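You operate a simulated robot arm through the tools that you are given. There is no shell and no other tool.

The job below is to be done with a simulated robot arm. You get a single attempt, and the scene is never put back.

## Task
Empty the rings in the nest and lay them on the middle squares.
Fine: let the balls out by the drain slide, shut it and centre the offset lever; the squares are on the pairing sheet: outer ring on the large one, inner ring on the small one. Where these are worked on the way, their far stop is far enough and under half their travel is too little: offset lever.

Only the result counts: the job must be done as asked and must still hold three seconds after the hand-in. Knocking over, shifting, dropping, spilling or breaking anything else fails it. Flat cloth is picked up by pressing the open fingertips on it (5 to 10 N) and closing them slowly along it; thin cloth reads only 2 to 8 mm in the jaws.

## Robot
A 6-joint arm with a two-finger gripper, fixed in place. Base frame: the origin is on the floor under the middle of its stand, x ahead of it, y to its left, z up; the work surface is at about z = 880. Lengths are in mm, angles in degrees, forces in N, time in s.
It reaches about 1572 mm from its shoulder. Its first joint turns from -166.0 to 166.0 degrees. Payload 2.45 kg.
The tool frame sits at the grasp point between the pads (the TCP): z along the fingers, y along the line on which they close. The tips reach 20 mm beyond it. The gripper opens to 140 mm; its body begins 168 mm behind the TCP.
Orientation is that of the tool frame in the base frame, as a unit quaternion [w, x, y, z]. With the fingers straight down and closing along the base's y, the tool's x points along the base's -x, its y along +y and its z along -z.

## Interface
- The arm moves only by the tool move_arm. Its argument "steps" is a list of rows, each an object (a shift or turn left out is 0, a gripper value left out holds the last) with "translation": the shift along the base's x, y, z in mm, a list of three; "turn": the turn, a rotation vector about the base's x, y, z in degrees, a list of three; "jaw": the opening, from 0 (shut) to 1 (fully open). In form: [{"translation": [tx, ty, tz], "turn": [wx, wy, wz], "jaw": jaw}, ...]. A call has 1 to 20 rows; each row is the pose to reach, as a shift and turn from the pose commanded when the call began. Rows are played at 5 a second. More than 50 mm and 8.6 degrees between two rows, or a gripper value outside its range, and nothing of the call is played. Where a pose cannot be reached the arm comes as near as it can. A force on the tool above 90 N (or 10 N above the force at the start of the call, whichever is more), or a blocked arm, ends the call early, and 0.2 s more pass. Each finger travels about 45 mm/s and halts on what it meets, pressing with about 30 N; the grip force reading is that of the motor and also rises with nothing between the fingers. The clock runs only during rows and for 0.2 s after the last one: add rows that repeat a pose to give the fingers time. It gives the time, the measured TCP pose, the force on the tool (base axes), the opening and the grip force at its end, in the units of the frame above (readings bear some noise), with the torque about the TCP (base axes, N m) and any sound that the robot's microphone picked up.
- Cameras (640 x 400 px; columns grow to the right, rows downward): "scene" is fixed at [49.5, -649.4, 1602.3]; the picture's right is [0.47, -0.88, 0.00], its down [-0.45, -0.24, -0.86] and it looks along [0.76, 0.41, -0.51] (base axes); focal length 349 px, centre (320, 200). "wrist" rides on the gripper at [78, 11, -209] in the tool frame; the picture's right is [-0.14, 0.99, 0.00], its down [-0.92, -0.13, -0.37] and it looks along [-0.36, -0.05, 0.93] (tool axes); focal length 280 px, centre (320, 200). There is no depth. A picture from a camera that has moved, and an enlarged one, comes with that camera's place and axes in the base frame and with its lens.
- get_image(camera): a new picture of that camera. It takes no simulated time.
- close_up(camera, box): a new picture of the part [left, top, right, bottom] of that camera's present view, enlarged. It takes no simulated time.
- job_done(): hands the job in; it is judged then, once.

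Places have to be worked out from the pictures, the camera data and where the tool is seen. Open the gripper and draw the arm clear of the work before you hand the job in, unless the task says otherwise.

The tools are called after "Emit:" by a JSON object that holds its "name" and its "arguments". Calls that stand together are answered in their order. move_arm: Moves the arm, as the interface text tells. Its arguments: {"type":"object","properties":{"steps":{"type":"array"}},"required":["steps"]} The other tools are called the same way: get_image (camera) takes a picture; close_up (camera, box) takes an enlarged picture of a part of a camera's view; job_done () hands the job in.

At the start:

```text
t: 0.0
tcp_pos: [811.5, 94.8, 1211.1]
orientation: [0.0, -0.001, 1.0, 0.0]
wrist_force: [-0.4, 0.0, -0.3]
wrist_torque: [0.01, 0.04, 0.0]
grip_width: 139.7
finger_force: 0.0
```

scene: 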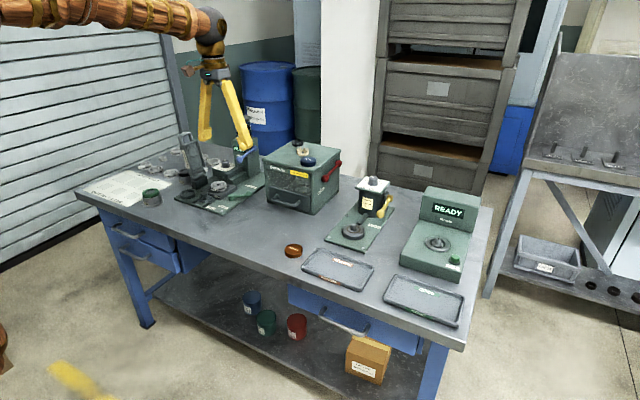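
wrist: 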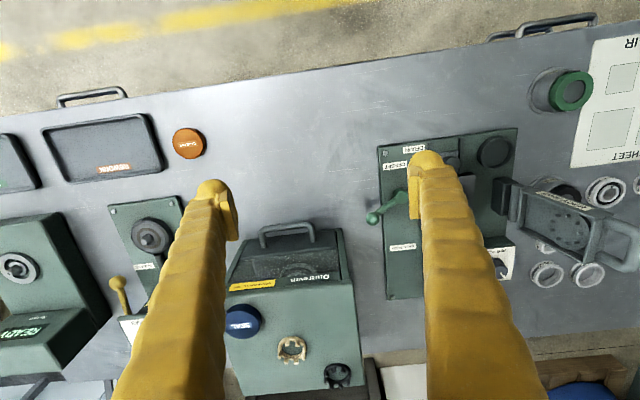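

I start by looking closer at the workbench from both cameras before moving anything.

Emit:
{"name": "close_up", "arguments": {"camera": "scene", "box": [70, 110, 270, 235]}}

Emit:
{"name": "close_up", "arguments": {"camera": "scene", "box": [240, 130, 480, 280]}}

Emit:
{"name": "close_up", "arguments": {"camera": "wrist", "box": [360, 20, 640, 310]}}

Emit:
{"name": "close_up", "arguments": {"camera": "wrist", "box": [0, 80, 380, 400]}}

```text
3.20 times, centred on (170, 172) of scene
camera zoom: at [49.5, -649.4, 1602.3], right [0.47, -0.88, 0.0], down [-0.45, -0.24, -0.86], along [0.76, 0.41, -0.51], focal length 1116 px, centre (800, 288)
```

zoom: 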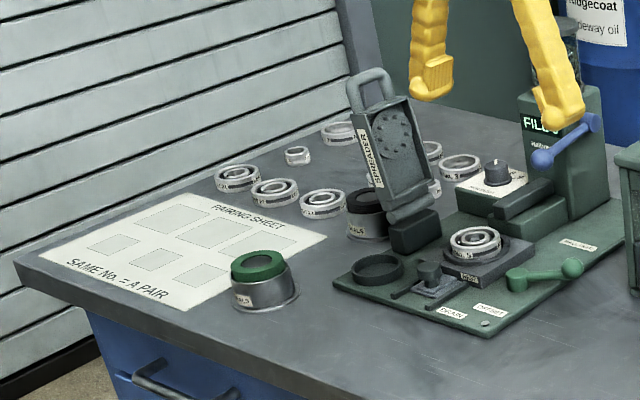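

```text
2.67 times, centred on (360, 205) of scene
camera zoom: at [49.5, -649.4, 1602.3], right [0.47, -0.88, 0.0], down [-0.45, -0.24, -0.86], along [0.76, 0.41, -0.51], focal length 930 px, centre (213, 187)
```

zoom: 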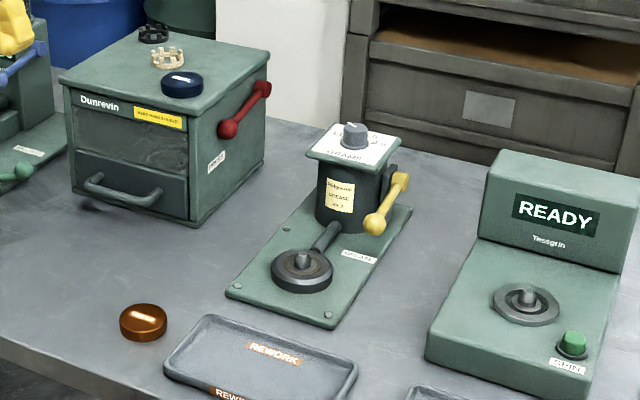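

```text
1.38 times, centred on (500, 165) of wrist
camera zoom: at [733.7, 106.3, 1420.3], right [0.14, 0.99, 0.0], down [0.92, -0.13, 0.37], along [0.36, -0.05, -0.93], focal length 387 px, centre (72, 248)
```

zoom: 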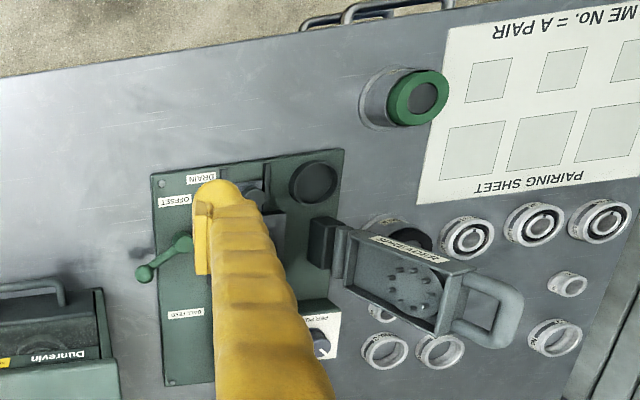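

```text
1.25 times, centred on (190, 240) of wrist
camera zoom: at [733.7, 106.3, 1420.3], right [0.14, 0.99, 0.0], down [0.92, -0.13, 0.37], along [0.36, -0.05, -0.93], focal length 350 px, centre (482, 150)
```

zoom: 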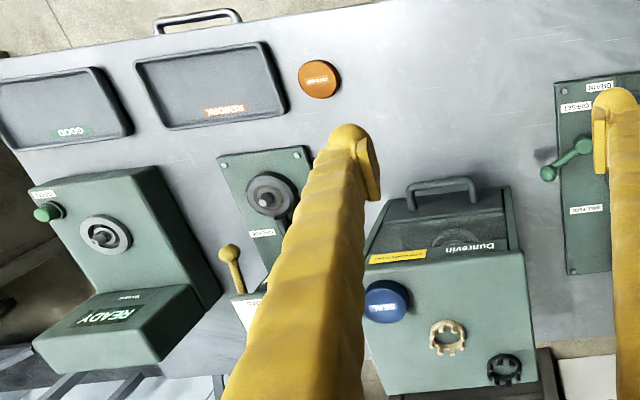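

The drain/offset station sits around x≈860–1000, y≈250–420. I move the open gripper sideways at this height so the wrist camera looks between the fingers onto the nest.

Emit:
{"name": "move_arm", "arguments": {"steps": [{"translation": [0, 40, 0]}, {"translation": [0, 80, 0]}, {"translation": [0, 120, 0]}, {"translation": [0, 160, 0]}, {"translation": [0, 200, 0]}, {"translation": [0, 215, 0]}, {"translation": [0, 215, 0]}]}}

Emit:
{"name": "get_image", "arguments": {"camera": "wrist"}}

Emit:
{"name": "close_up", "arguments": {"camera": "wrist", "box": [200, 60, 440, 300]}}

Emit:
{"name": "get_image", "arguments": {"camera": "scene"}}

```text
t: 1.6
tcp_pos: [812.3, 309.9, 1210.2]
orientation: [0.0, 0.0, 1.0, 0.0]
wrist_force: [1.1, -0.2, -0.6]
wrist_torque: [-0.03, 0.01, 0.0]
grip_width: 140.0
finger_force: 0.0
```

```text
taken
camera wrist: at [734.7, 322.0, 1420.8], right [0.14, 0.99, 0.0], down [0.92, -0.13, 0.37], along [0.36, -0.05, -0.93], focal length 280 px, centre (320, 200)
```

wrist: 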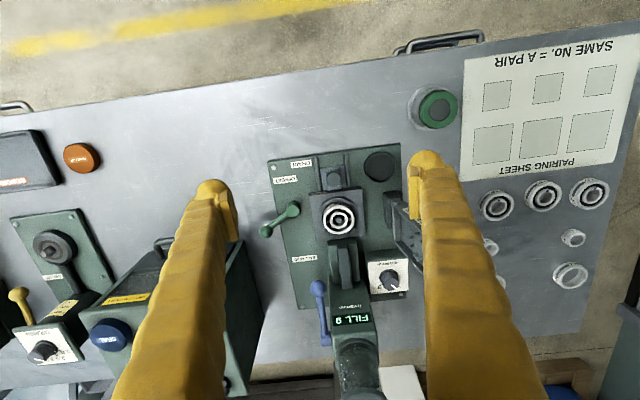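

```text
1.67 times, centred on (320, 180) of wrist
camera zoom: at [734.7, 322.0, 1420.8], right [0.14, 0.99, 0.0], down [0.92, -0.13, 0.37], along [0.36, -0.05, -0.93], focal length 467 px, centre (320, 233)
```

zoom: 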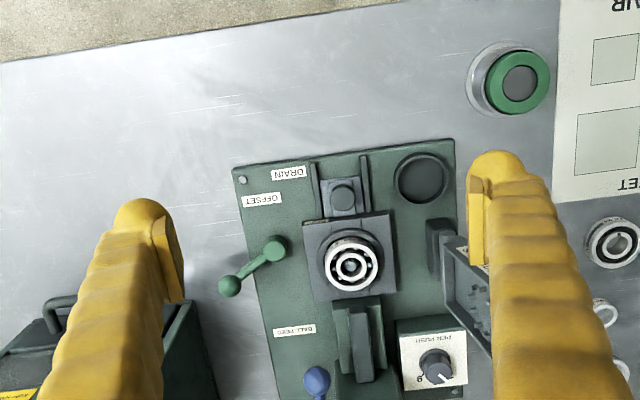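

```text
taken
```

scene: 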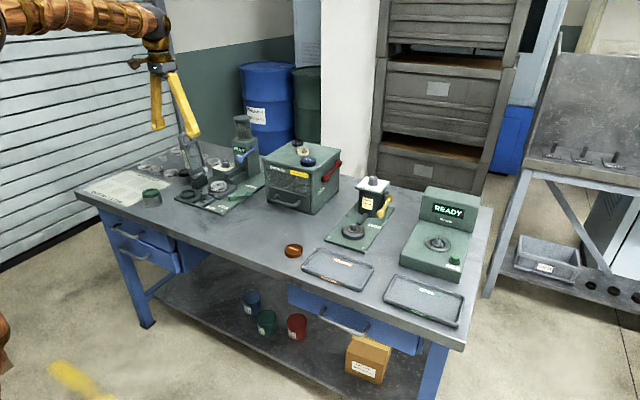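

The nest is near [970, 325, ~920]. I want more detail: enlarged scene and wrist views of the station.

Emit:
{"name": "close_up", "arguments": {"camera": "scene", "box": [165, 105, 275, 225]}}

Emit:
{"name": "close_up", "arguments": {"camera": "wrist", "box": [260, 145, 420, 255]}}

Emit:
{"name": "close_up", "arguments": {"camera": "wrist", "box": [400, 20, 640, 180]}}

Emit:
{"name": "close_up", "arguments": {"camera": "wrist", "box": [280, 240, 420, 400]}}

```text
3.33 times, centred on (220, 165) of scene
camera zoom: at [49.5, -649.4, 1602.3], right [0.47, -0.88, 0.0], down [-0.45, -0.24, -0.86], along [0.76, 0.41, -0.51], focal length 1162 px, centre (653, 317)
```

zoom: 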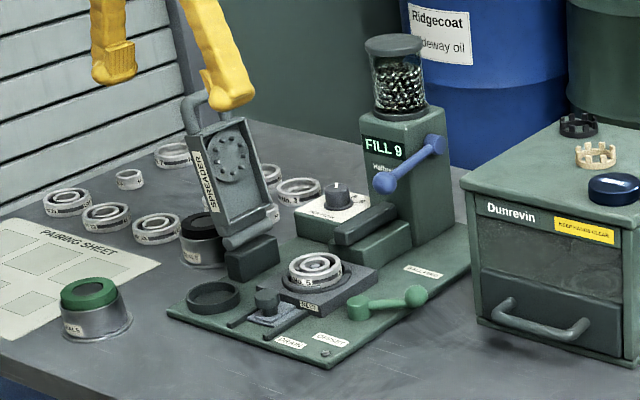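

```text
3.64 times, centred on (340, 200) of wrist
camera zoom: at [734.7, 322.0, 1420.8], right [0.14, 0.99, 0.0], down [0.92, -0.13, 0.37], along [0.36, -0.05, -0.93], focal length 1020 px, centre (247, 200)
```

zoom: 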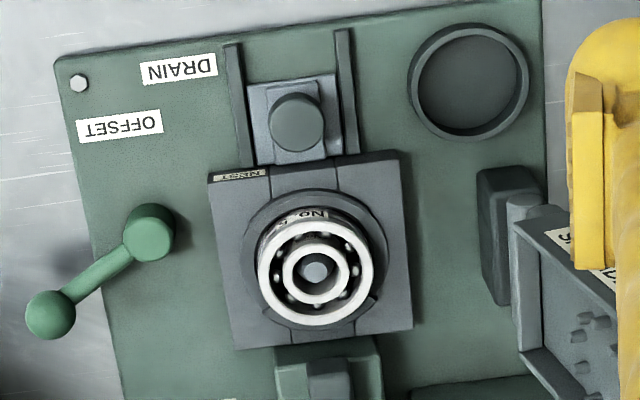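

```text
2.50 times, centred on (520, 100) of wrist
camera zoom: at [734.7, 322.0, 1420.8], right [0.14, 0.99, 0.0], down [0.92, -0.13, 0.37], along [0.36, -0.05, -0.93], focal length 701 px, centre (-180, 450)
```

zoom: 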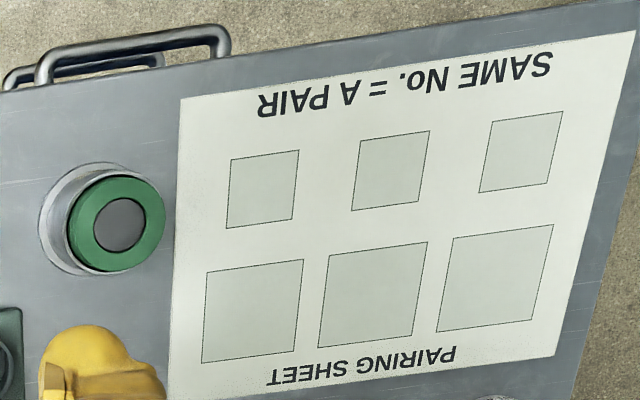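

```text
2.50 times, centred on (350, 320) of wrist
camera zoom: at [734.7, 322.0, 1420.8], right [0.14, 0.99, 0.0], down [0.92, -0.13, 0.37], along [0.36, -0.05, -0.93], focal length 701 px, centre (245, -100)
```

zoom: 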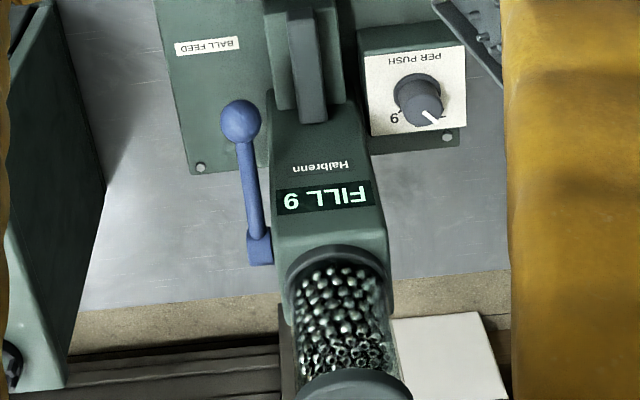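

The station layout is clear: drain slide (knob between rails) on the robot side of the nest, offset lever at right (pivot ≈[948,238], ball ≈[984,177]). I zoom tightly on the nest, slide, lever and sheet to judge their present state.

Emit:
{"name": "close_up", "arguments": {"camera": "wrist", "box": [305, 195, 369, 235]}}

Emit:
{"name": "close_up", "arguments": {"camera": "scene", "box": [198, 170, 246, 215]}}

Emit:
{"name": "close_up", "arguments": {"camera": "wrist", "box": [300, 150, 380, 200]}}

Emit:
{"name": "close_up", "arguments": {"camera": "wrist", "box": [255, 155, 335, 245]}}

```text
10.00 times, centred on (337, 215) of wrist
camera zoom: at [734.7, 322.0, 1420.8], right [0.14, 0.99, 0.0], down [0.92, -0.13, 0.37], along [0.36, -0.05, -0.93], focal length 2804 px, centre (150, 50)
```

zoom: 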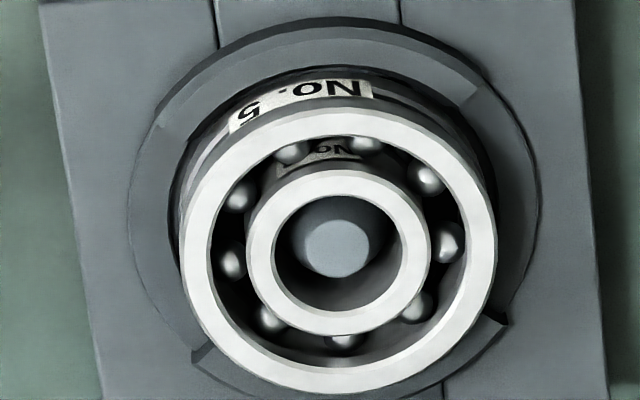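

```text
8.89 times, centred on (222, 192) of scene
camera zoom: at [49.5, -649.4, 1602.3], right [0.47, -0.88, 0.0], down [-0.45, -0.24, -0.86], along [0.76, 0.41, -0.51], focal length 3100 px, centre (1191, 267)
```

zoom: 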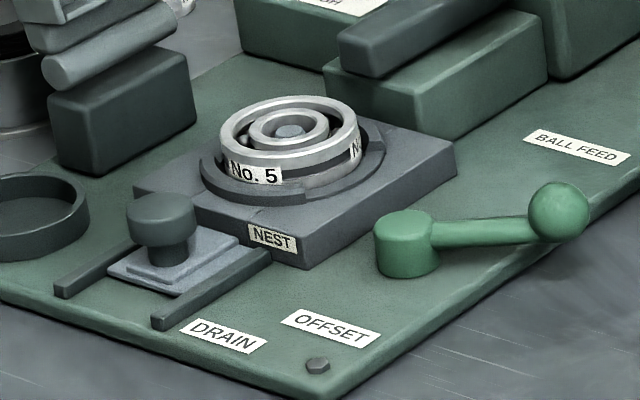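

```text
8.00 times, centred on (340, 175) of wrist
camera zoom: at [734.7, 322.0, 1420.8], right [0.14, 0.99, 0.0], down [0.92, -0.13, 0.37], along [0.36, -0.05, -0.93], focal length 2243 px, centre (160, 400)
```

zoom: 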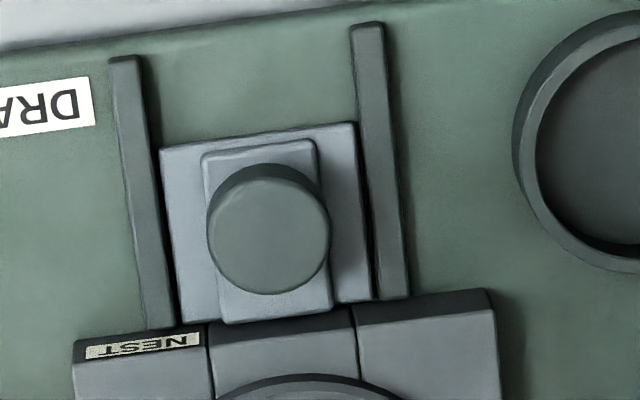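

```text
4.44 times, centred on (295, 200) of wrist
camera zoom: at [734.7, 322.0, 1420.8], right [0.14, 0.99, 0.0], down [0.92, -0.13, 0.37], along [0.36, -0.05, -0.93], focal length 1246 px, centre (431, 200)
```

zoom: 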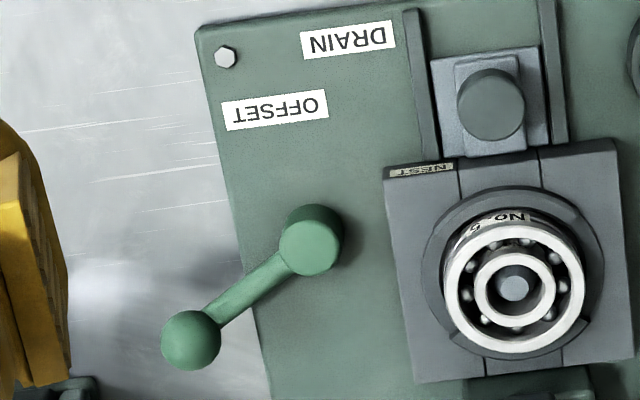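

The slide is shut, nine balls are spread evenly in outer ring No. 5, ring top ≈[973,325,925], slide knob ≈[891,325,919], plate ≈891. Before descending, I check gripper body size and the spreader's clearance in the scene view.

Emit:
{"name": "close_up", "arguments": {"camera": "scene", "box": [120, 10, 220, 150]}}

Emit:
{"name": "close_up", "arguments": {"camera": "scene", "box": [165, 120, 235, 200]}}

Emit:
{"name": "close_up", "arguments": {"camera": "wrist", "box": [370, 140, 640, 300]}}

```text
2.86 times, centred on (170, 80) of scene
camera zoom: at [49.5, -649.4, 1602.3], right [0.47, -0.88, 0.0], down [-0.45, -0.24, -0.86], along [0.76, 0.41, -0.51], focal length 996 px, centre (749, 543)
```

zoom: 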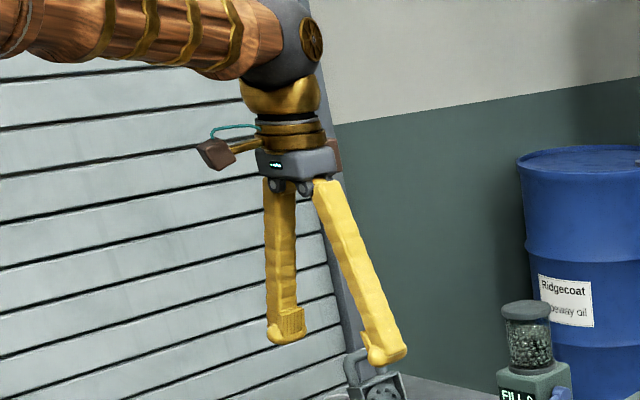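

```text
5.00 times, centred on (200, 160) of scene
camera zoom: at [49.5, -649.4, 1602.3], right [0.47, -0.88, 0.0], down [-0.45, -0.24, -0.86], along [0.76, 0.41, -0.51], focal length 1744 px, centre (920, 400)
```

zoom: 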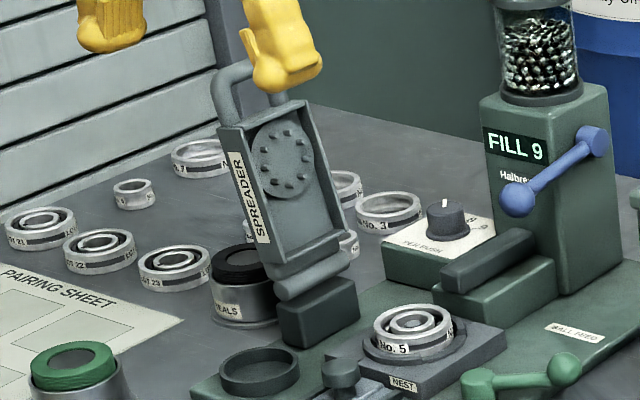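

```text
2.37 times, centred on (505, 220) of wrist
camera zoom: at [734.7, 322.0, 1420.8], right [0.14, 0.99, 0.0], down [0.92, -0.13, 0.37], along [0.36, -0.05, -0.93], focal length 665 px, centre (-118, 153)
```

zoom: 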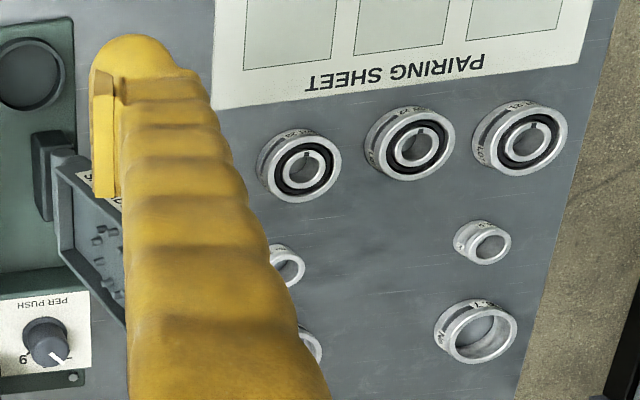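

Gripper body is narrow (~±55 mm) and the spreader stands at y≳410, so working at y≈325 with a limited opening is safe. I narrow the jaws to ~60 mm, move above the slide knob and descend to a hover.

Emit:
{"name": "move_arm", "arguments": {"steps": [{"translation": [20, 5, 0], "jaw": 0.43}, {"translation": [50, 10, 0], "jaw": 0.43}, {"translation": [79, 15, 0], "jaw": 0.43}, {"translation": [79, 15, -40], "jaw": 0.43}, {"translation": [79, 15, -80], "jaw": 0.43}, {"translation": [79, 15, -120], "jaw": 0.43}, {"translation": [79, 15, -160], "jaw": 0.43}, {"translation": [79, 15, -200], "jaw": 0.43}, {"translation": [79, 15, -225], "jaw": 0.43}, {"translation": [79, 15, -225], "jaw": 0.43}]}}

Emit:
{"name": "get_image", "arguments": {"camera": "wrist"}}

Emit:
{"name": "close_up", "arguments": {"camera": "scene", "box": [165, 105, 275, 225]}}

```text
t: 3.8
tcp_pos: [890.1, 326.3, 985.8]
orientation: [0.001, 0.001, 1.0, 0.0]
wrist_force: [0.4, 0.7, 0.2]
wrist_torque: [0.0, 0.04, 0.05]
grip_width: 60.0
finger_force: 0.1
```

```text
taken
camera wrist: at [812.3, 336.5, 1194.5], right [0.14, 0.99, 0.0], down [0.92, -0.13, 0.37], along [0.36, -0.05, -0.93], focal length 280 px, centre (320, 200)
```

wrist: 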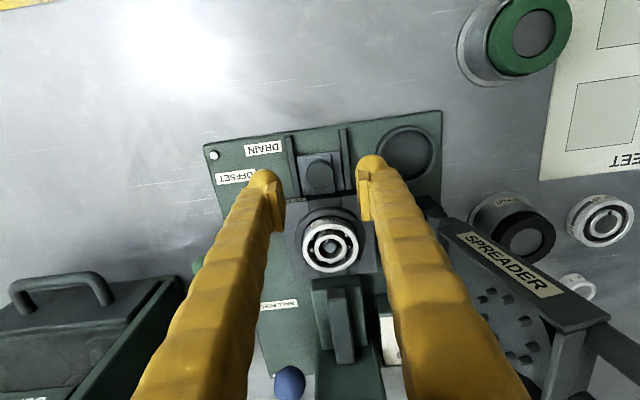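

```text
3.33 times, centred on (220, 165) of scene
camera zoom: at [49.5, -649.4, 1602.3], right [0.47, -0.88, 0.0], down [-0.45, -0.24, -0.86], along [0.76, 0.41, -0.51], focal length 1162 px, centre (653, 317)
```

zoom: 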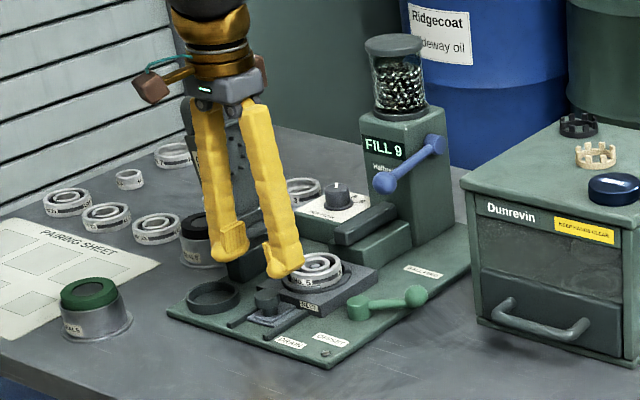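

The knob is centred between the fingers (≈[892,325.5]). I descend so the tips sit at about z=903 around the knob head, then look before closing.

Emit:
{"name": "move_arm", "arguments": {"steps": [{"translation": [1, 0, -30]}, {"translation": [1, 0, -50]}, {"translation": [1, 0, -62]}, {"translation": [1, 0, -62]}]}}

Emit:
{"name": "close_up", "arguments": {"camera": "wrist", "box": [200, 100, 440, 300]}}

Emit:
{"name": "close_up", "arguments": {"camera": "scene", "box": [190, 165, 260, 220]}}

```text
t: 4.8
tcp_pos: [890.9, 323.7, 924.8]
orientation: [0.0, 0.0, 1.0, 0.0]
wrist_force: [-0.3, 0.3, -0.2]
wrist_torque: [-0.01, -0.01, -0.02]
grip_width: 60.1
finger_force: 0.0
```

```text
2.00 times, centred on (320, 200) of wrist
camera zoom: at [812.6, 336.2, 1132.9], right [0.14, 0.99, 0.0], down [0.92, -0.13, 0.37], along [0.37, -0.05, -0.93], focal length 561 px, centre (320, 200)
```

zoom: 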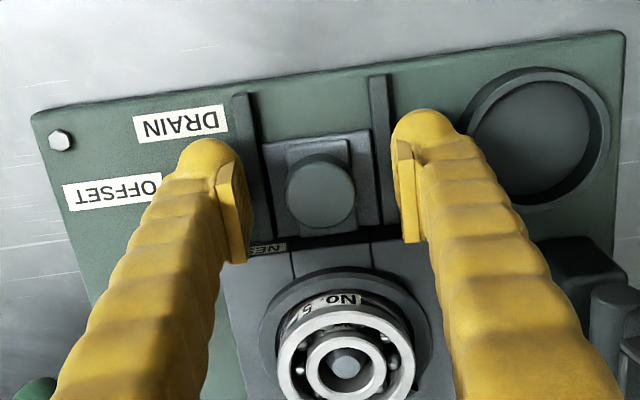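

```text
7.27 times, centred on (225, 192) of scene
camera zoom: at [49.5, -649.4, 1602.3], right [0.47, -0.88, 0.0], down [-0.45, -0.24, -0.86], along [0.76, 0.41, -0.51], focal length 2536 px, centre (1011, 254)
```

zoom: 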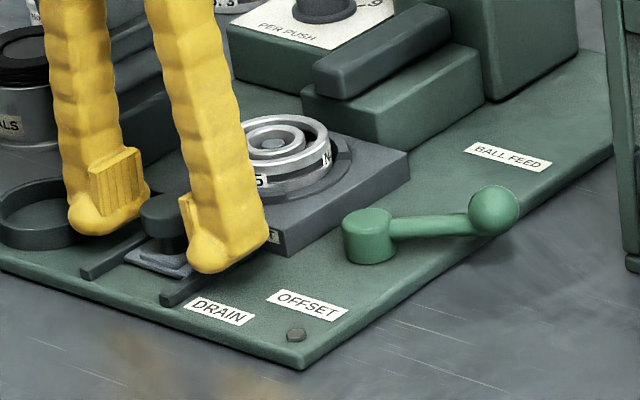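

The jaws straddle the knob well. I lower 3 mm more and close slowly on the knob.

Emit:
{"name": "move_arm", "arguments": {"steps": [{"translation": [0.5, 1, -3]}, {"translation": [0.5, 1, -3], "jaw": 0.3}, {"translation": [0.5, 1, -3], "jaw": 0.2}, {"translation": [0.5, 1, -3], "jaw": 0.15}, {"translation": [0.5, 1, -3], "jaw": 0.15}, {"translation": [0.5, 1, -3], "jaw": 0.15}]}}

Emit:
{"name": "close_up", "arguments": {"camera": "wrist", "box": [200, 100, 440, 300]}}

Emit:
{"name": "close_up", "arguments": {"camera": "scene", "box": [190, 165, 260, 220]}}

```text
t: 6.2
tcp_pos: [890.1, 325.5, 918.6]
orientation: [-0.002, 0.0, 1.0, -0.001]
wrist_force: [-0.1, -19.9, -18.4]
wrist_torque: [0.03, -0.05, -0.02]
grip_width: 25.0
finger_force: 45.1
```

```text
2.00 times, centred on (320, 200) of wrist
camera zoom: at [813.3, 336.6, 1128.8], right [0.14, 0.99, 0.0], down [0.92, -0.13, 0.37], along [0.36, -0.05, -0.93], focal length 561 px, centre (320, 200)
```

zoom: 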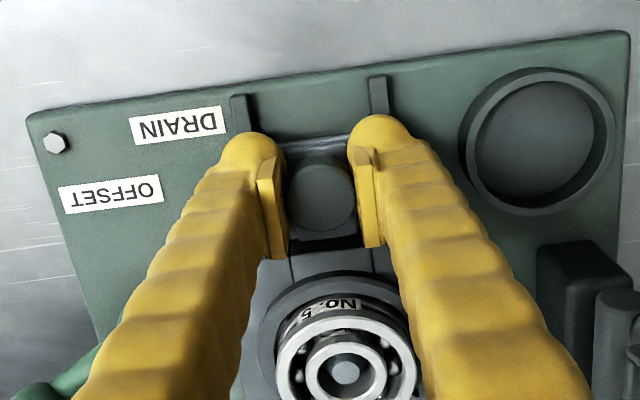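

```text
7.27 times, centred on (225, 192) of scene
camera zoom: at [49.5, -649.4, 1602.3], right [0.47, -0.88, 0.0], down [-0.45, -0.24, -0.86], along [0.76, 0.41, -0.51], focal length 2536 px, centre (1011, 254)
```

zoom: 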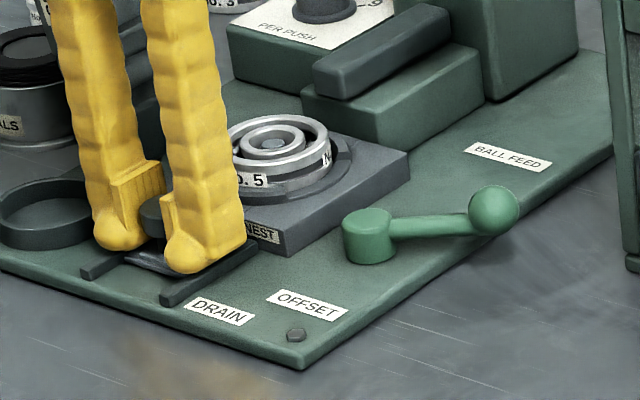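

The knob is gripped at 25 mm; there is a side load of −20 N in y and −18 N in z. I relieve it with a small shift (−1 y, −1.5 z) and check the reading.

Emit:
{"name": "move_arm", "arguments": {"steps": [{"translation": [0, -1, -1]}, {"translation": [0, -1, -1]}, {"translation": [0, -1, -1]}]}}

```text
t: 7.0
tcp_pos: [891.9, 323.6, 919.4]
orientation: [-0.001, 0.0, 1.0, 0.0]
wrist_force: [-3.0, -10.8, -19.1]
wrist_torque: [0.05, 0.06, -0.02]
grip_width: 24.6
finger_force: 44.6
```

Side load is down. Now I pull the slide toward the robot (−x) in small steps and watch the force.

Emit:
{"name": "move_arm", "arguments": {"steps": [{"translation": [-3, 0, -0.5]}, {"translation": [-6, 0, -0.5]}, {"translation": [-9, 0, -0.5]}, {"translation": [-12, 0, -0.5]}, {"translation": [-12, 0, -0.5]}]}}

Emit:
{"name": "close_up", "arguments": {"camera": "wrist", "box": [200, 100, 440, 300]}}

Emit:
{"name": "close_up", "arguments": {"camera": "scene", "box": [190, 165, 260, 220]}}

```text
t: 8.2
tcp_pos: [879.8, 323.9, 919.7]
orientation: [0.0, 0.0, 1.0, 0.0]
wrist_force: [0.1, -3.1, -15.2]
wrist_torque: [0.0, -0.24, 0.04]
grip_width: 24.7
finger_force: 44.9
```

```text
2.00 times, centred on (320, 200) of wrist
camera zoom: at [802.4, 336.4, 1128.4], right [0.14, 0.99, 0.0], down [0.92, -0.13, 0.37], along [0.36, -0.05, -0.93], focal length 561 px, centre (320, 200)
```

zoom: 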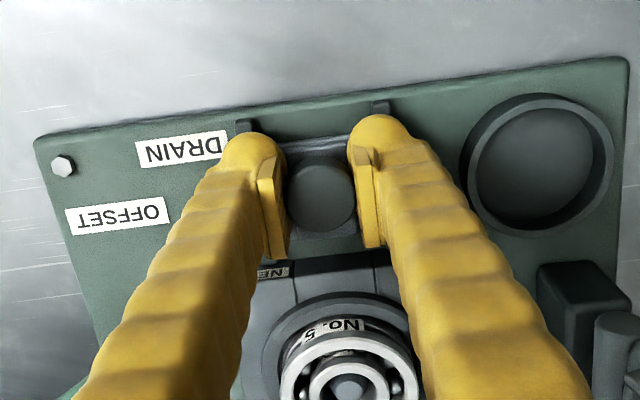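

```text
7.27 times, centred on (225, 192) of scene
camera zoom: at [49.5, -649.4, 1602.3], right [0.47, -0.88, 0.0], down [-0.45, -0.24, -0.86], along [0.76, 0.41, -0.51], focal length 2536 px, centre (1011, 254)
```

zoom: 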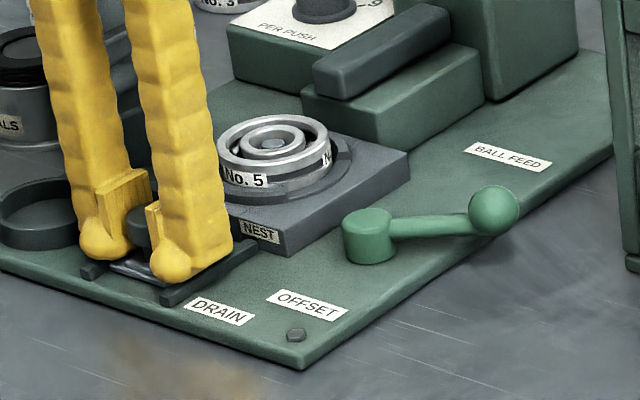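

The slide follows the gripper with little force. I continue pulling further toward its stop.

Emit:
{"name": "move_arm", "arguments": {"steps": [{"translation": [-3, 0, -0.5]}, {"translation": [-6, 0, -0.5]}, {"translation": [-9, 0, -0.5]}, {"translation": [-12, 0, -0.5]}, {"translation": [-15, 0, -0.5]}, {"translation": [-18, 0, -0.5]}, {"translation": [-18, 0, -0.5]}]}}

Emit:
{"name": "close_up", "arguments": {"camera": "wrist", "box": [200, 100, 440, 300]}}

Emit:
{"name": "close_up", "arguments": {"camera": "scene", "box": [190, 165, 260, 220]}}

```text
t: 9.8
tcp_pos: [862.3, 325.5, 918.2]
orientation: [0.0, 0.0, 1.0, 0.0]
wrist_force: [0.9, -0.3, -4.0]
wrist_torque: [0.0, 0.1, -0.05]
grip_width: 24.4
finger_force: 44.8
```

```text
2.00 times, centred on (320, 200) of wrist
camera zoom: at [784.4, 336.4, 1128.2], right [0.14, 0.99, 0.0], down [0.92, -0.13, 0.37], along [0.36, -0.05, -0.93], focal length 561 px, centre (320, 200)
```

zoom: 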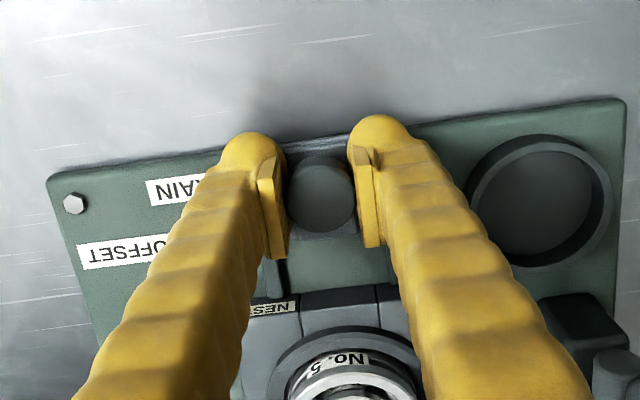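

```text
7.27 times, centred on (225, 192) of scene
camera zoom: at [49.5, -649.4, 1602.3], right [0.47, -0.88, 0.0], down [-0.45, -0.24, -0.86], along [0.76, 0.41, -0.51], focal length 2536 px, centre (1011, 254)
```

zoom: 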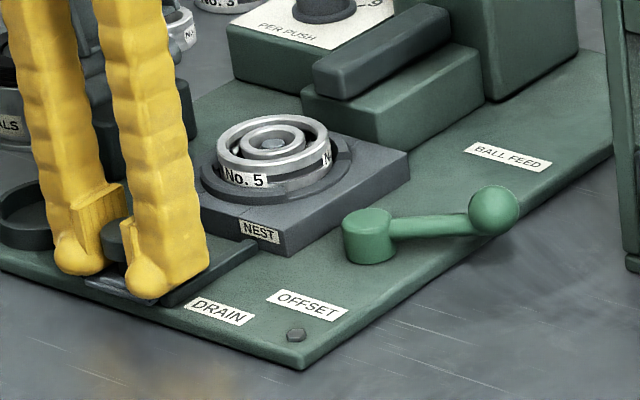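

About 30 mm drawn and no stop felt yet. I look closely at the nest for the balls.

Emit:
{"name": "close_up", "arguments": {"camera": "scene", "box": [208, 175, 236, 195]}}

Emit:
{"name": "close_up", "arguments": {"camera": "wrist", "box": [280, 260, 380, 330]}}

```text
16.00 times, centred on (222, 185) of scene
camera zoom: at [49.5, -649.4, 1602.3], right [0.47, -0.88, 0.0], down [-0.45, -0.24, -0.86], along [0.76, 0.41, -0.51], focal length 5580 px, centre (1888, 440)
```

zoom: 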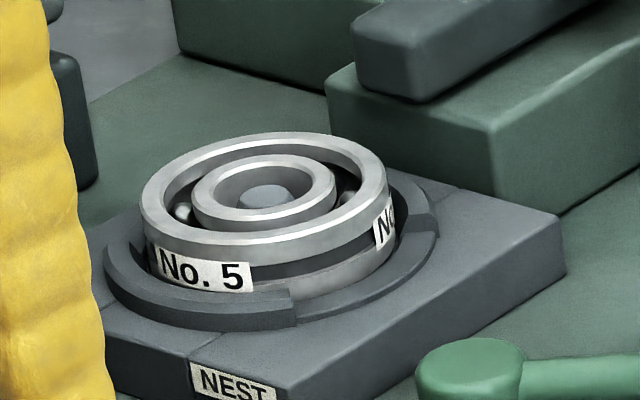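

```text
5.71 times, centred on (330, 295) of wrist
camera zoom: at [784.4, 336.4, 1128.2], right [0.14, 0.99, 0.0], down [0.92, -0.13, 0.37], along [0.36, -0.05, -0.93], focal length 1602 px, centre (263, -343)
```

zoom: 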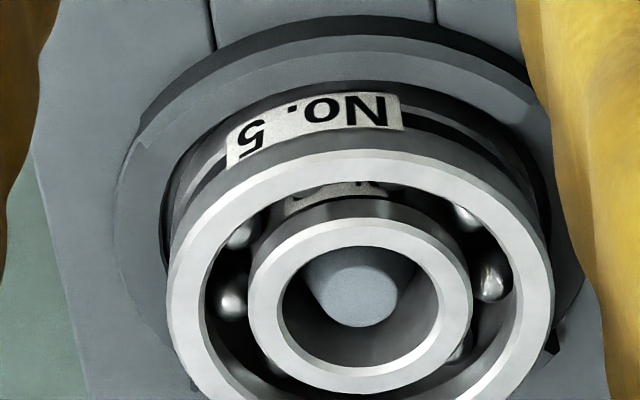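

Balls are still in the rings. I pull the slide further, a few mm at a time, to find its stop.

Emit:
{"name": "move_arm", "arguments": {"steps": [{"translation": [-3, 0, 0]}, {"translation": [-6, 0, 0]}, {"translation": [-8, 0, 0]}, {"translation": [-10, 0, 0]}, {"translation": [-10, 0, 0]}]}}

Emit:
{"name": "close_up", "arguments": {"camera": "wrist", "box": [200, 100, 440, 300]}}

Emit:
{"name": "close_up", "arguments": {"camera": "wrist", "box": [270, 270, 390, 360]}}

```text
t: 11.0
tcp_pos: [853.0, 325.3, 917.5]
orientation: [0.0, 0.0, 1.0, 0.0]
wrist_force: [47.9, 5.0, -27.6]
wrist_torque: [-0.05, 0.23, -0.01]
grip_width: 24.7
finger_force: 44.8
```

```text
2.00 times, centred on (320, 200) of wrist
camera zoom: at [775.3, 336.4, 1127.2], right [0.14, 0.99, 0.0], down [0.92, -0.13, 0.37], along [0.36, -0.05, -0.93], focal length 561 px, centre (320, 200)
```

zoom: 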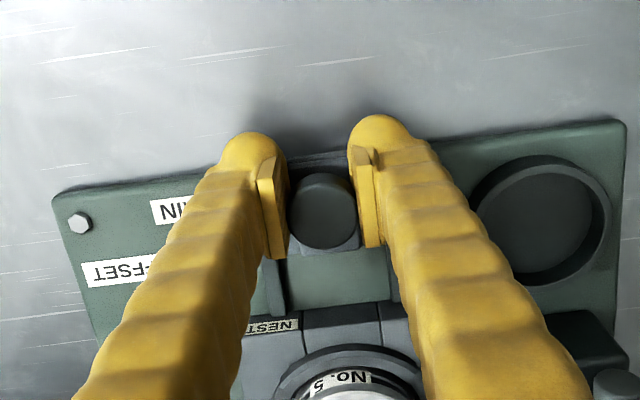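

```text
4.44 times, centred on (330, 315) of wrist
camera zoom: at [775.3, 336.4, 1127.2], right [0.14, 0.99, 0.0], down [0.92, -0.13, 0.37], along [0.36, -0.05, -0.93], focal length 1246 px, centre (276, -311)
```

zoom: 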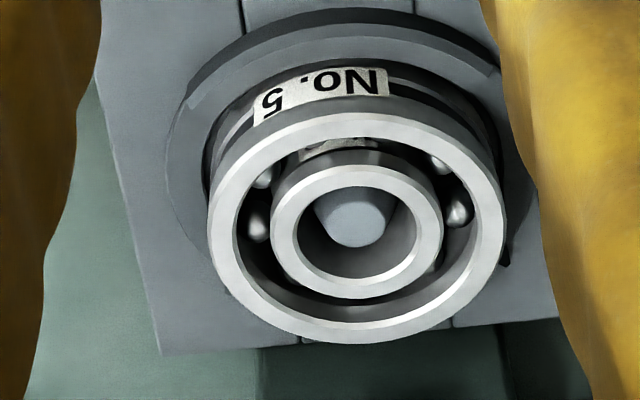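

At x≈853 the slide meets its stop (48 N), about 38 mm open, yet the balls remain: the rings are concentric, so the offset lever has to be worked. I relieve the load, open the jaws and lift.

Emit:
{"name": "move_arm", "arguments": {"steps": [{"translation": [1.5, 0, 1]}, {"translation": [1.5, 0, 1], "jaw": 0.2}, {"translation": [1.5, 0, 1], "jaw": 0.4}, {"translation": [1.5, 0, 1], "jaw": 0.43}, {"translation": [1.5, 0, 1], "jaw": 0.43}, {"translation": [1.5, 0, 20], "jaw": 0.43}, {"translation": [1.5, 0, 60], "jaw": 0.43}, {"translation": [1.5, 0, 100], "jaw": 0.43}, {"translation": [1.5, 0, 140], "jaw": 0.43}, {"translation": [1.5, 0, 180], "jaw": 0.43}, {"translation": [1.5, 0, 220], "jaw": 0.43}, {"translation": [1.5, 0, 220], "jaw": 0.43}]}}

Emit:
{"name": "get_image", "arguments": {"camera": "wrist"}}

Emit:
{"name": "close_up", "arguments": {"camera": "scene", "box": [190, 165, 260, 220]}}

Emit:
{"name": "close_up", "arguments": {"camera": "wrist", "box": [280, 190, 380, 260]}}

```text
t: 13.6
tcp_pos: [854.1, 323.7, 1140.3]
orientation: [0.0, 0.0, 1.0, -0.001]
wrist_force: [0.3, -0.6, -0.4]
wrist_torque: [-0.01, -0.02, 0.02]
grip_width: 60.3
finger_force: 0.0
```

```text
taken
camera wrist: at [776.1, 334.7, 1349.5], right [0.14, 0.99, 0.0], down [0.92, -0.13, 0.37], along [0.36, -0.05, -0.93], focal length 280 px, centre (320, 200)
```

wrist: 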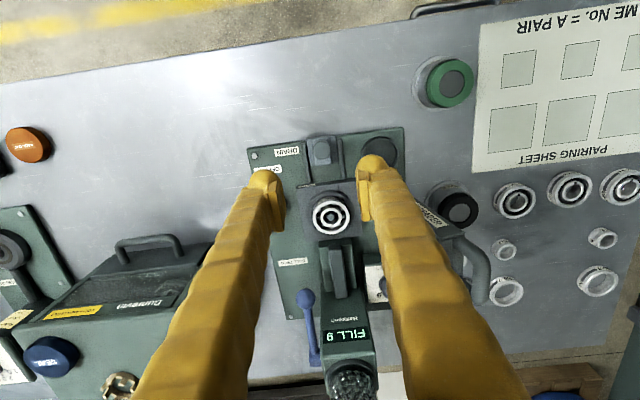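

```text
7.27 times, centred on (225, 192) of scene
camera zoom: at [49.5, -649.4, 1602.3], right [0.47, -0.88, 0.0], down [-0.45, -0.24, -0.86], along [0.76, 0.41, -0.51], focal length 2536 px, centre (1011, 254)
```

zoom: 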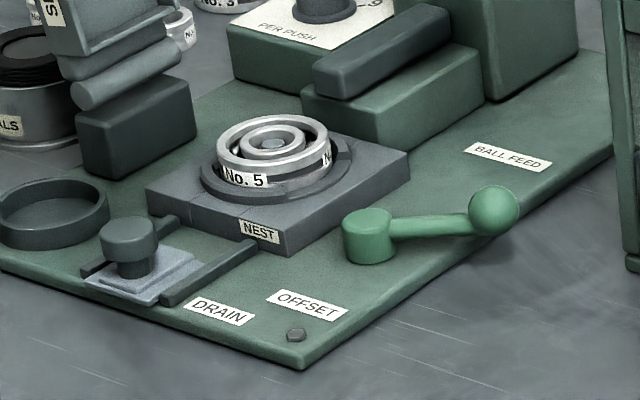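

```text
5.71 times, centred on (330, 225) of wrist
camera zoom: at [776.1, 334.7, 1349.5], right [0.14, 0.99, 0.0], down [0.92, -0.13, 0.37], along [0.36, -0.05, -0.93], focal length 1602 px, centre (263, 57)
```

zoom: 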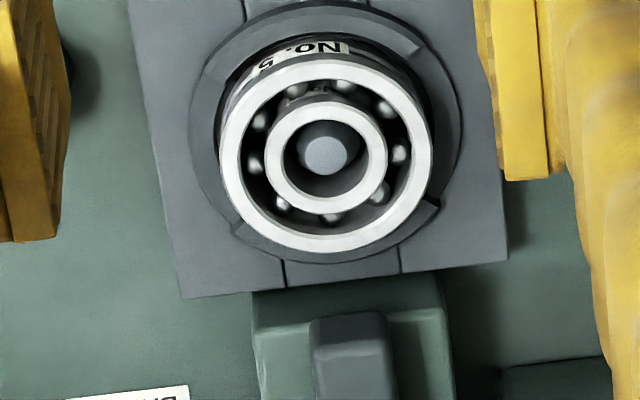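

The slide is open and free of the hand; all nine balls remain. I move over to the offset lever's ball at ≈[983,176], turning the tool −90° so the fingers close along x, staying high.

Emit:
{"name": "move_arm", "arguments": {"steps": [{"translation": [10, -12, 0], "turn": [0, 0, -7.5]}, {"translation": [21, -24, 0], "turn": [0, 0, -15]}, {"translation": [32, -37, 0], "turn": [0, 0, -22.5]}, {"translation": [43, -49, 0], "turn": [0, 0, -30]}, {"translation": [54, -62, 0], "turn": [0, 0, -37.5]}, {"translation": [64, -74, 0], "turn": [0, 0, -45]}, {"translation": [75, -86, 0], "turn": [0, 0, -52.5]}, {"translation": [86, -98, 0], "turn": [0, 0, -60]}, {"translation": [97, -111, 0], "turn": [0, 0, -67.5]}, {"translation": [107, -123, 0], "turn": [0, 0, -75]}, {"translation": [118, -135, 0], "turn": [0, 0, -82.5]}, {"translation": [129, -148, 0], "turn": [0, 0, -90]}, {"translation": [129, -148, 0], "turn": [0, 0, -90]}]}}

Emit:
{"name": "get_image", "arguments": {"camera": "wrist"}}

Emit:
{"name": "get_image", "arguments": {"camera": "scene"}}

```text
t: 16.4
tcp_pos: [982.0, 176.2, 1140.3]
orientation: [0.0, 0.707, 0.707, 0.0]
wrist_force: [0.2, 0.0, 0.2]
wrist_torque: [0.02, 0.01, -0.01]
grip_width: 60.2
finger_force: 0.0
```

```text
taken
camera wrist: at [993.5, 254.9, 1348.7], right [0.99, -0.14, 0.0], down [-0.13, -0.92, 0.37], along [-0.05, -0.37, -0.93], focal length 280 px, centre (320, 200)
```

wrist: 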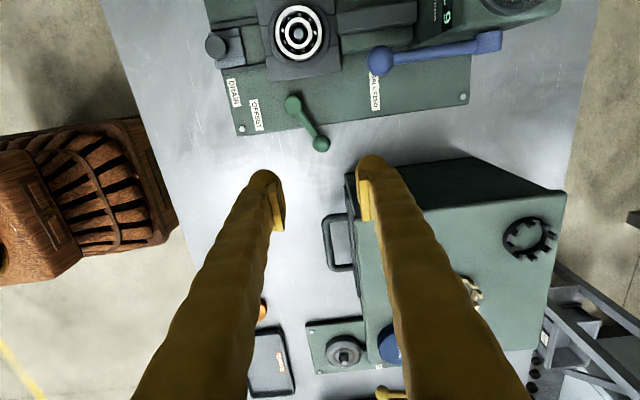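

```text
taken
```

scene: 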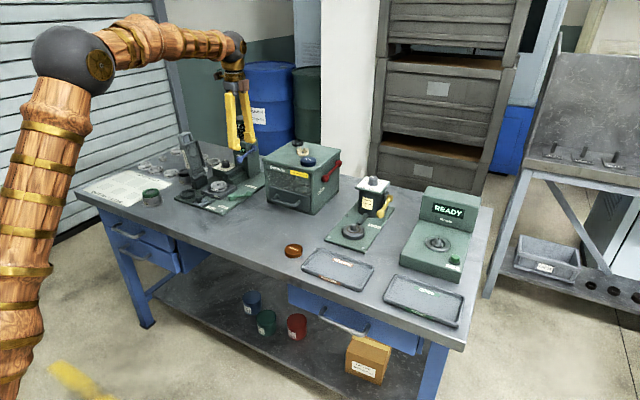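

The lever ball shows at ≈[984,174], clear of the oven box (its face is at y≈105). I lower the open jaws around the ball.

Emit:
{"name": "move_arm", "arguments": {"steps": [{"translation": [1, -1, -40]}, {"translation": [2, -1, -80]}, {"translation": [2, -1, -120]}, {"translation": [2, -1, -160]}, {"translation": [2, -1, -160]}]}}

Emit:
{"name": "get_image", "arguments": {"camera": "wrist"}}

Emit:
{"name": "close_up", "arguments": {"camera": "scene", "box": [190, 150, 290, 220]}}

```text
t: 17.6
tcp_pos: [983.2, 174.1, 980.8]
orientation: [0.0, 0.707, 0.707, 0.0]
wrist_force: [0.2, 0.2, 0.1]
wrist_torque: [-0.01, -0.01, 0.0]
grip_width: 60.5
finger_force: 0.1
```

```text
taken
camera wrist: at [994.9, 253.6, 1189.4], right [0.99, -0.14, 0.0], down [-0.13, -0.92, 0.37], along [-0.05, -0.37, -0.93], focal length 280 px, centre (320, 200)
```

wrist: 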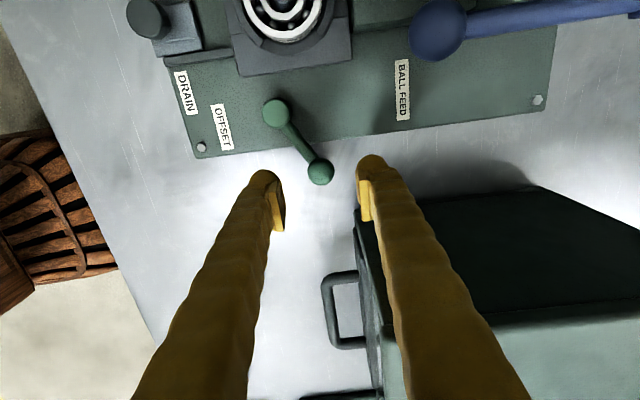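

```text
5.71 times, centred on (240, 185) of scene
camera zoom: at [49.5, -649.4, 1602.3], right [0.47, -0.88, 0.0], down [-0.45, -0.24, -0.86], along [0.76, 0.41, -0.51], focal length 1993 px, centre (777, 286)
```

zoom: 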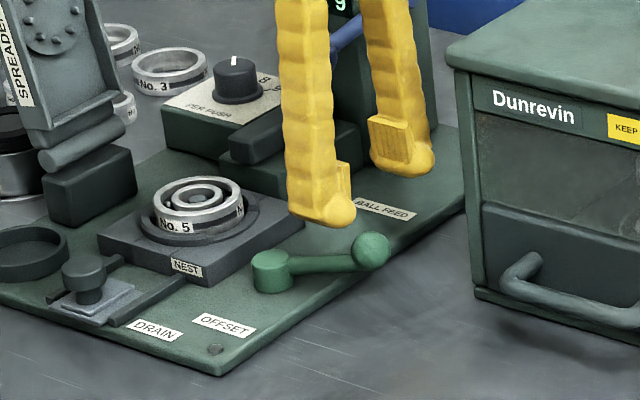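

The ball is centred between the fingers. I lower to its height and close on it.

Emit:
{"name": "move_arm", "arguments": {"steps": [{"translation": [1, 0, -30]}, {"translation": [1, 0, -50]}, {"translation": [1, 0, -63]}, {"translation": [1, 0, -63]}, {"translation": [1, 0, -63], "jaw": 0.3}, {"translation": [1, 0, -63], "jaw": 0.2}, {"translation": [1, 0, -63], "jaw": 0.17}, {"translation": [1, 0, -63], "jaw": 0.17}]}}

Emit:
{"name": "close_up", "arguments": {"camera": "scene", "box": [190, 150, 290, 220]}}

Emit:
{"name": "close_up", "arguments": {"camera": "wrist", "box": [200, 80, 440, 250]}}

```text
t: 19.4
tcp_pos: [983.5, 176.3, 916.7]
orientation: [-0.001, 0.707, 0.708, -0.001]
wrist_force: [-10.5, -4.1, 1.3]
wrist_torque: [0.06, 0.41, 0.82]
grip_width: 26.2
finger_force: 38.7
```

```text
5.71 times, centred on (240, 185) of scene
camera zoom: at [49.5, -649.4, 1602.3], right [0.47, -0.88, 0.0], down [-0.45, -0.24, -0.86], along [0.76, 0.41, -0.51], focal length 1993 px, centre (777, 286)
```

zoom: 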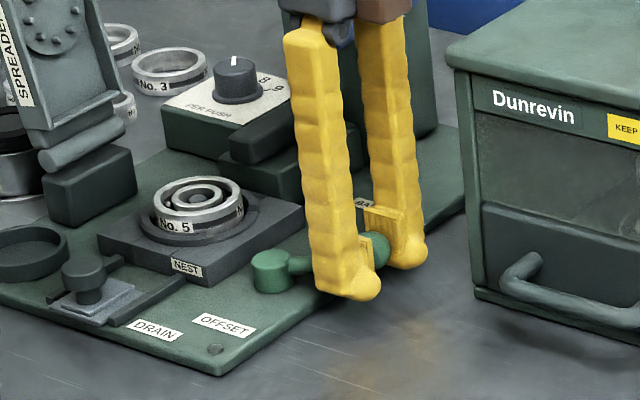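

```text
2.35 times, centred on (320, 165) of wrist
camera zoom: at [994.9, 254.4, 1125.1], right [0.99, -0.14, 0.0], down [-0.13, -0.92, 0.37], along [-0.05, -0.37, -0.93], focal length 660 px, centre (320, 282)
```

zoom: 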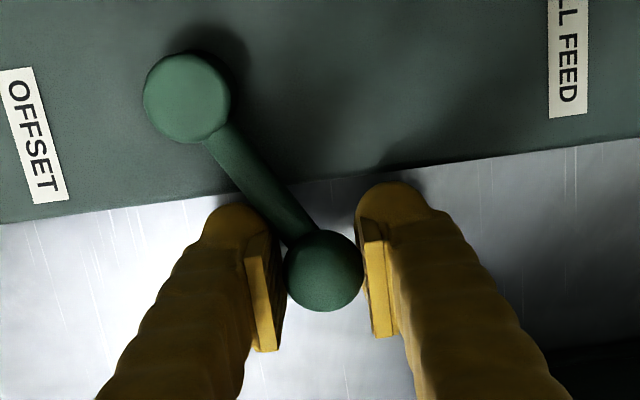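

The ball is held (26 mm). I test the lever gently: first a few mm along its arc toward −x.

Emit:
{"name": "move_arm", "arguments": {"steps": [{"translation": [-1.5, -0.8, 0]}, {"translation": [-3, -1.5, 0]}, {"translation": [-4.5, -2.2, 0]}, {"translation": [-4.5, -2.2, 0]}]}}

Emit:
{"name": "close_up", "arguments": {"camera": "wrist", "box": [200, 80, 440, 250]}}

```text
t: 20.4
tcp_pos: [980.1, 173.2, 916.6]
orientation: [0.0, 0.707, 0.707, 0.0]
wrist_force: [-1.4, -8.6, 3.5]
wrist_torque: [0.06, 0.22, 0.38]
grip_width: 24.8
finger_force: 30.5
```

```text
2.35 times, centred on (320, 165) of wrist
camera zoom: at [991.4, 252.0, 1125.1], right [0.99, -0.14, 0.0], down [-0.13, -0.92, 0.37], along [-0.05, -0.37, -0.93], focal length 660 px, centre (320, 282)
```

zoom: 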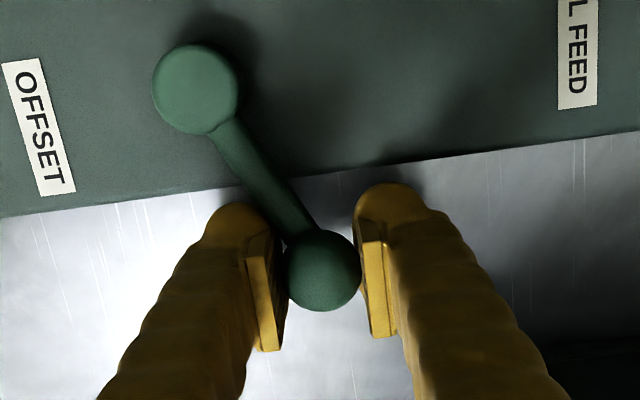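

The lever moves freely that way (forces under 10 N). I check whether the inner ring is shifting in the nest.

Emit:
{"name": "close_up", "arguments": {"camera": "scene", "box": [205, 172, 240, 197]}}

Emit:
{"name": "close_up", "arguments": {"camera": "scene", "box": [225, 170, 275, 210]}}

```text
16.00 times, centred on (222, 184) of scene
camera zoom: at [49.5, -649.4, 1602.3], right [0.47, -0.88, 0.0], down [-0.45, -0.24, -0.86], along [0.76, 0.41, -0.51], focal length 5580 px, centre (1880, 448)
```

zoom: 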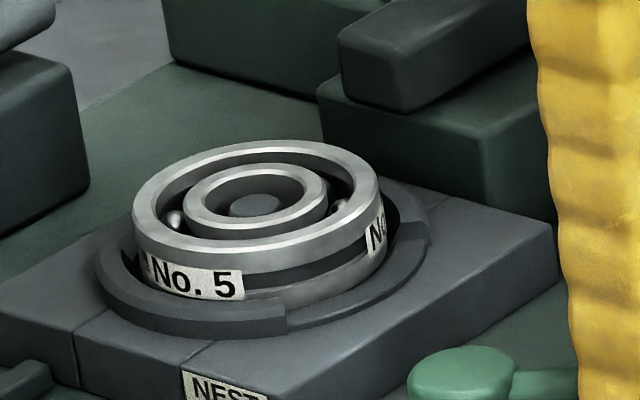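

```text
10.00 times, centred on (250, 190) of scene
camera zoom: at [49.5, -649.4, 1602.3], right [0.47, -0.88, 0.0], down [-0.45, -0.24, -0.86], along [0.76, 0.41, -0.51], focal length 3487 px, centre (1020, 300)
```

zoom: 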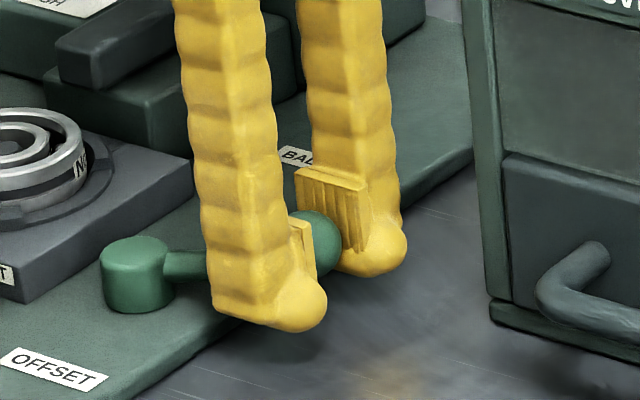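

The ring looks still concentric. I carry the lever on along its arc toward −y (its middle angle), watching forces.

Emit:
{"name": "move_arm", "arguments": {"steps": [{"translation": [-3.5, -1.6, 0]}, {"translation": [-6.9, -3, 0]}, {"translation": [-10.5, -4.2, 0]}, {"translation": [-14.1, -5.2, 0]}, {"translation": [-17.8, -6, 0]}, {"translation": [-21.5, -6.6, 0]}, {"translation": [-21.5, -6.6, 0]}]}}

Emit:
{"name": "close_up", "arguments": {"camera": "wrist", "box": [200, 80, 440, 250]}}

Emit:
{"name": "close_up", "arguments": {"camera": "scene", "box": [205, 172, 240, 197]}}

```text
t: 22.0
tcp_pos: [959.0, 167.5, 916.4]
orientation: [-0.001, 0.707, 0.707, 0.0]
wrist_force: [-0.4, -0.8, 0.0]
wrist_torque: [0.02, -0.01, 0.03]
grip_width: 25.0
finger_force: 3.4
```

```text
2.35 times, centred on (320, 165) of wrist
camera zoom: at [971.0, 245.2, 1124.9], right [0.99, -0.14, 0.0], down [-0.13, -0.92, 0.37], along [-0.05, -0.37, -0.93], focal length 660 px, centre (320, 282)
```

zoom: 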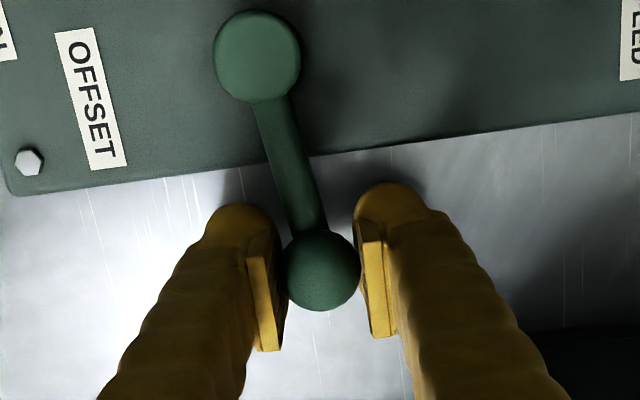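

```text
16.00 times, centred on (222, 184) of scene
camera zoom: at [49.5, -649.4, 1602.3], right [0.47, -0.88, 0.0], down [-0.45, -0.24, -0.86], along [0.76, 0.41, -0.51], focal length 5580 px, centre (1880, 448)
```

zoom: 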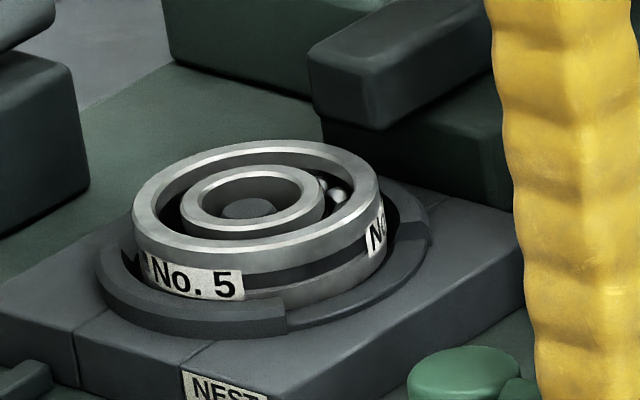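

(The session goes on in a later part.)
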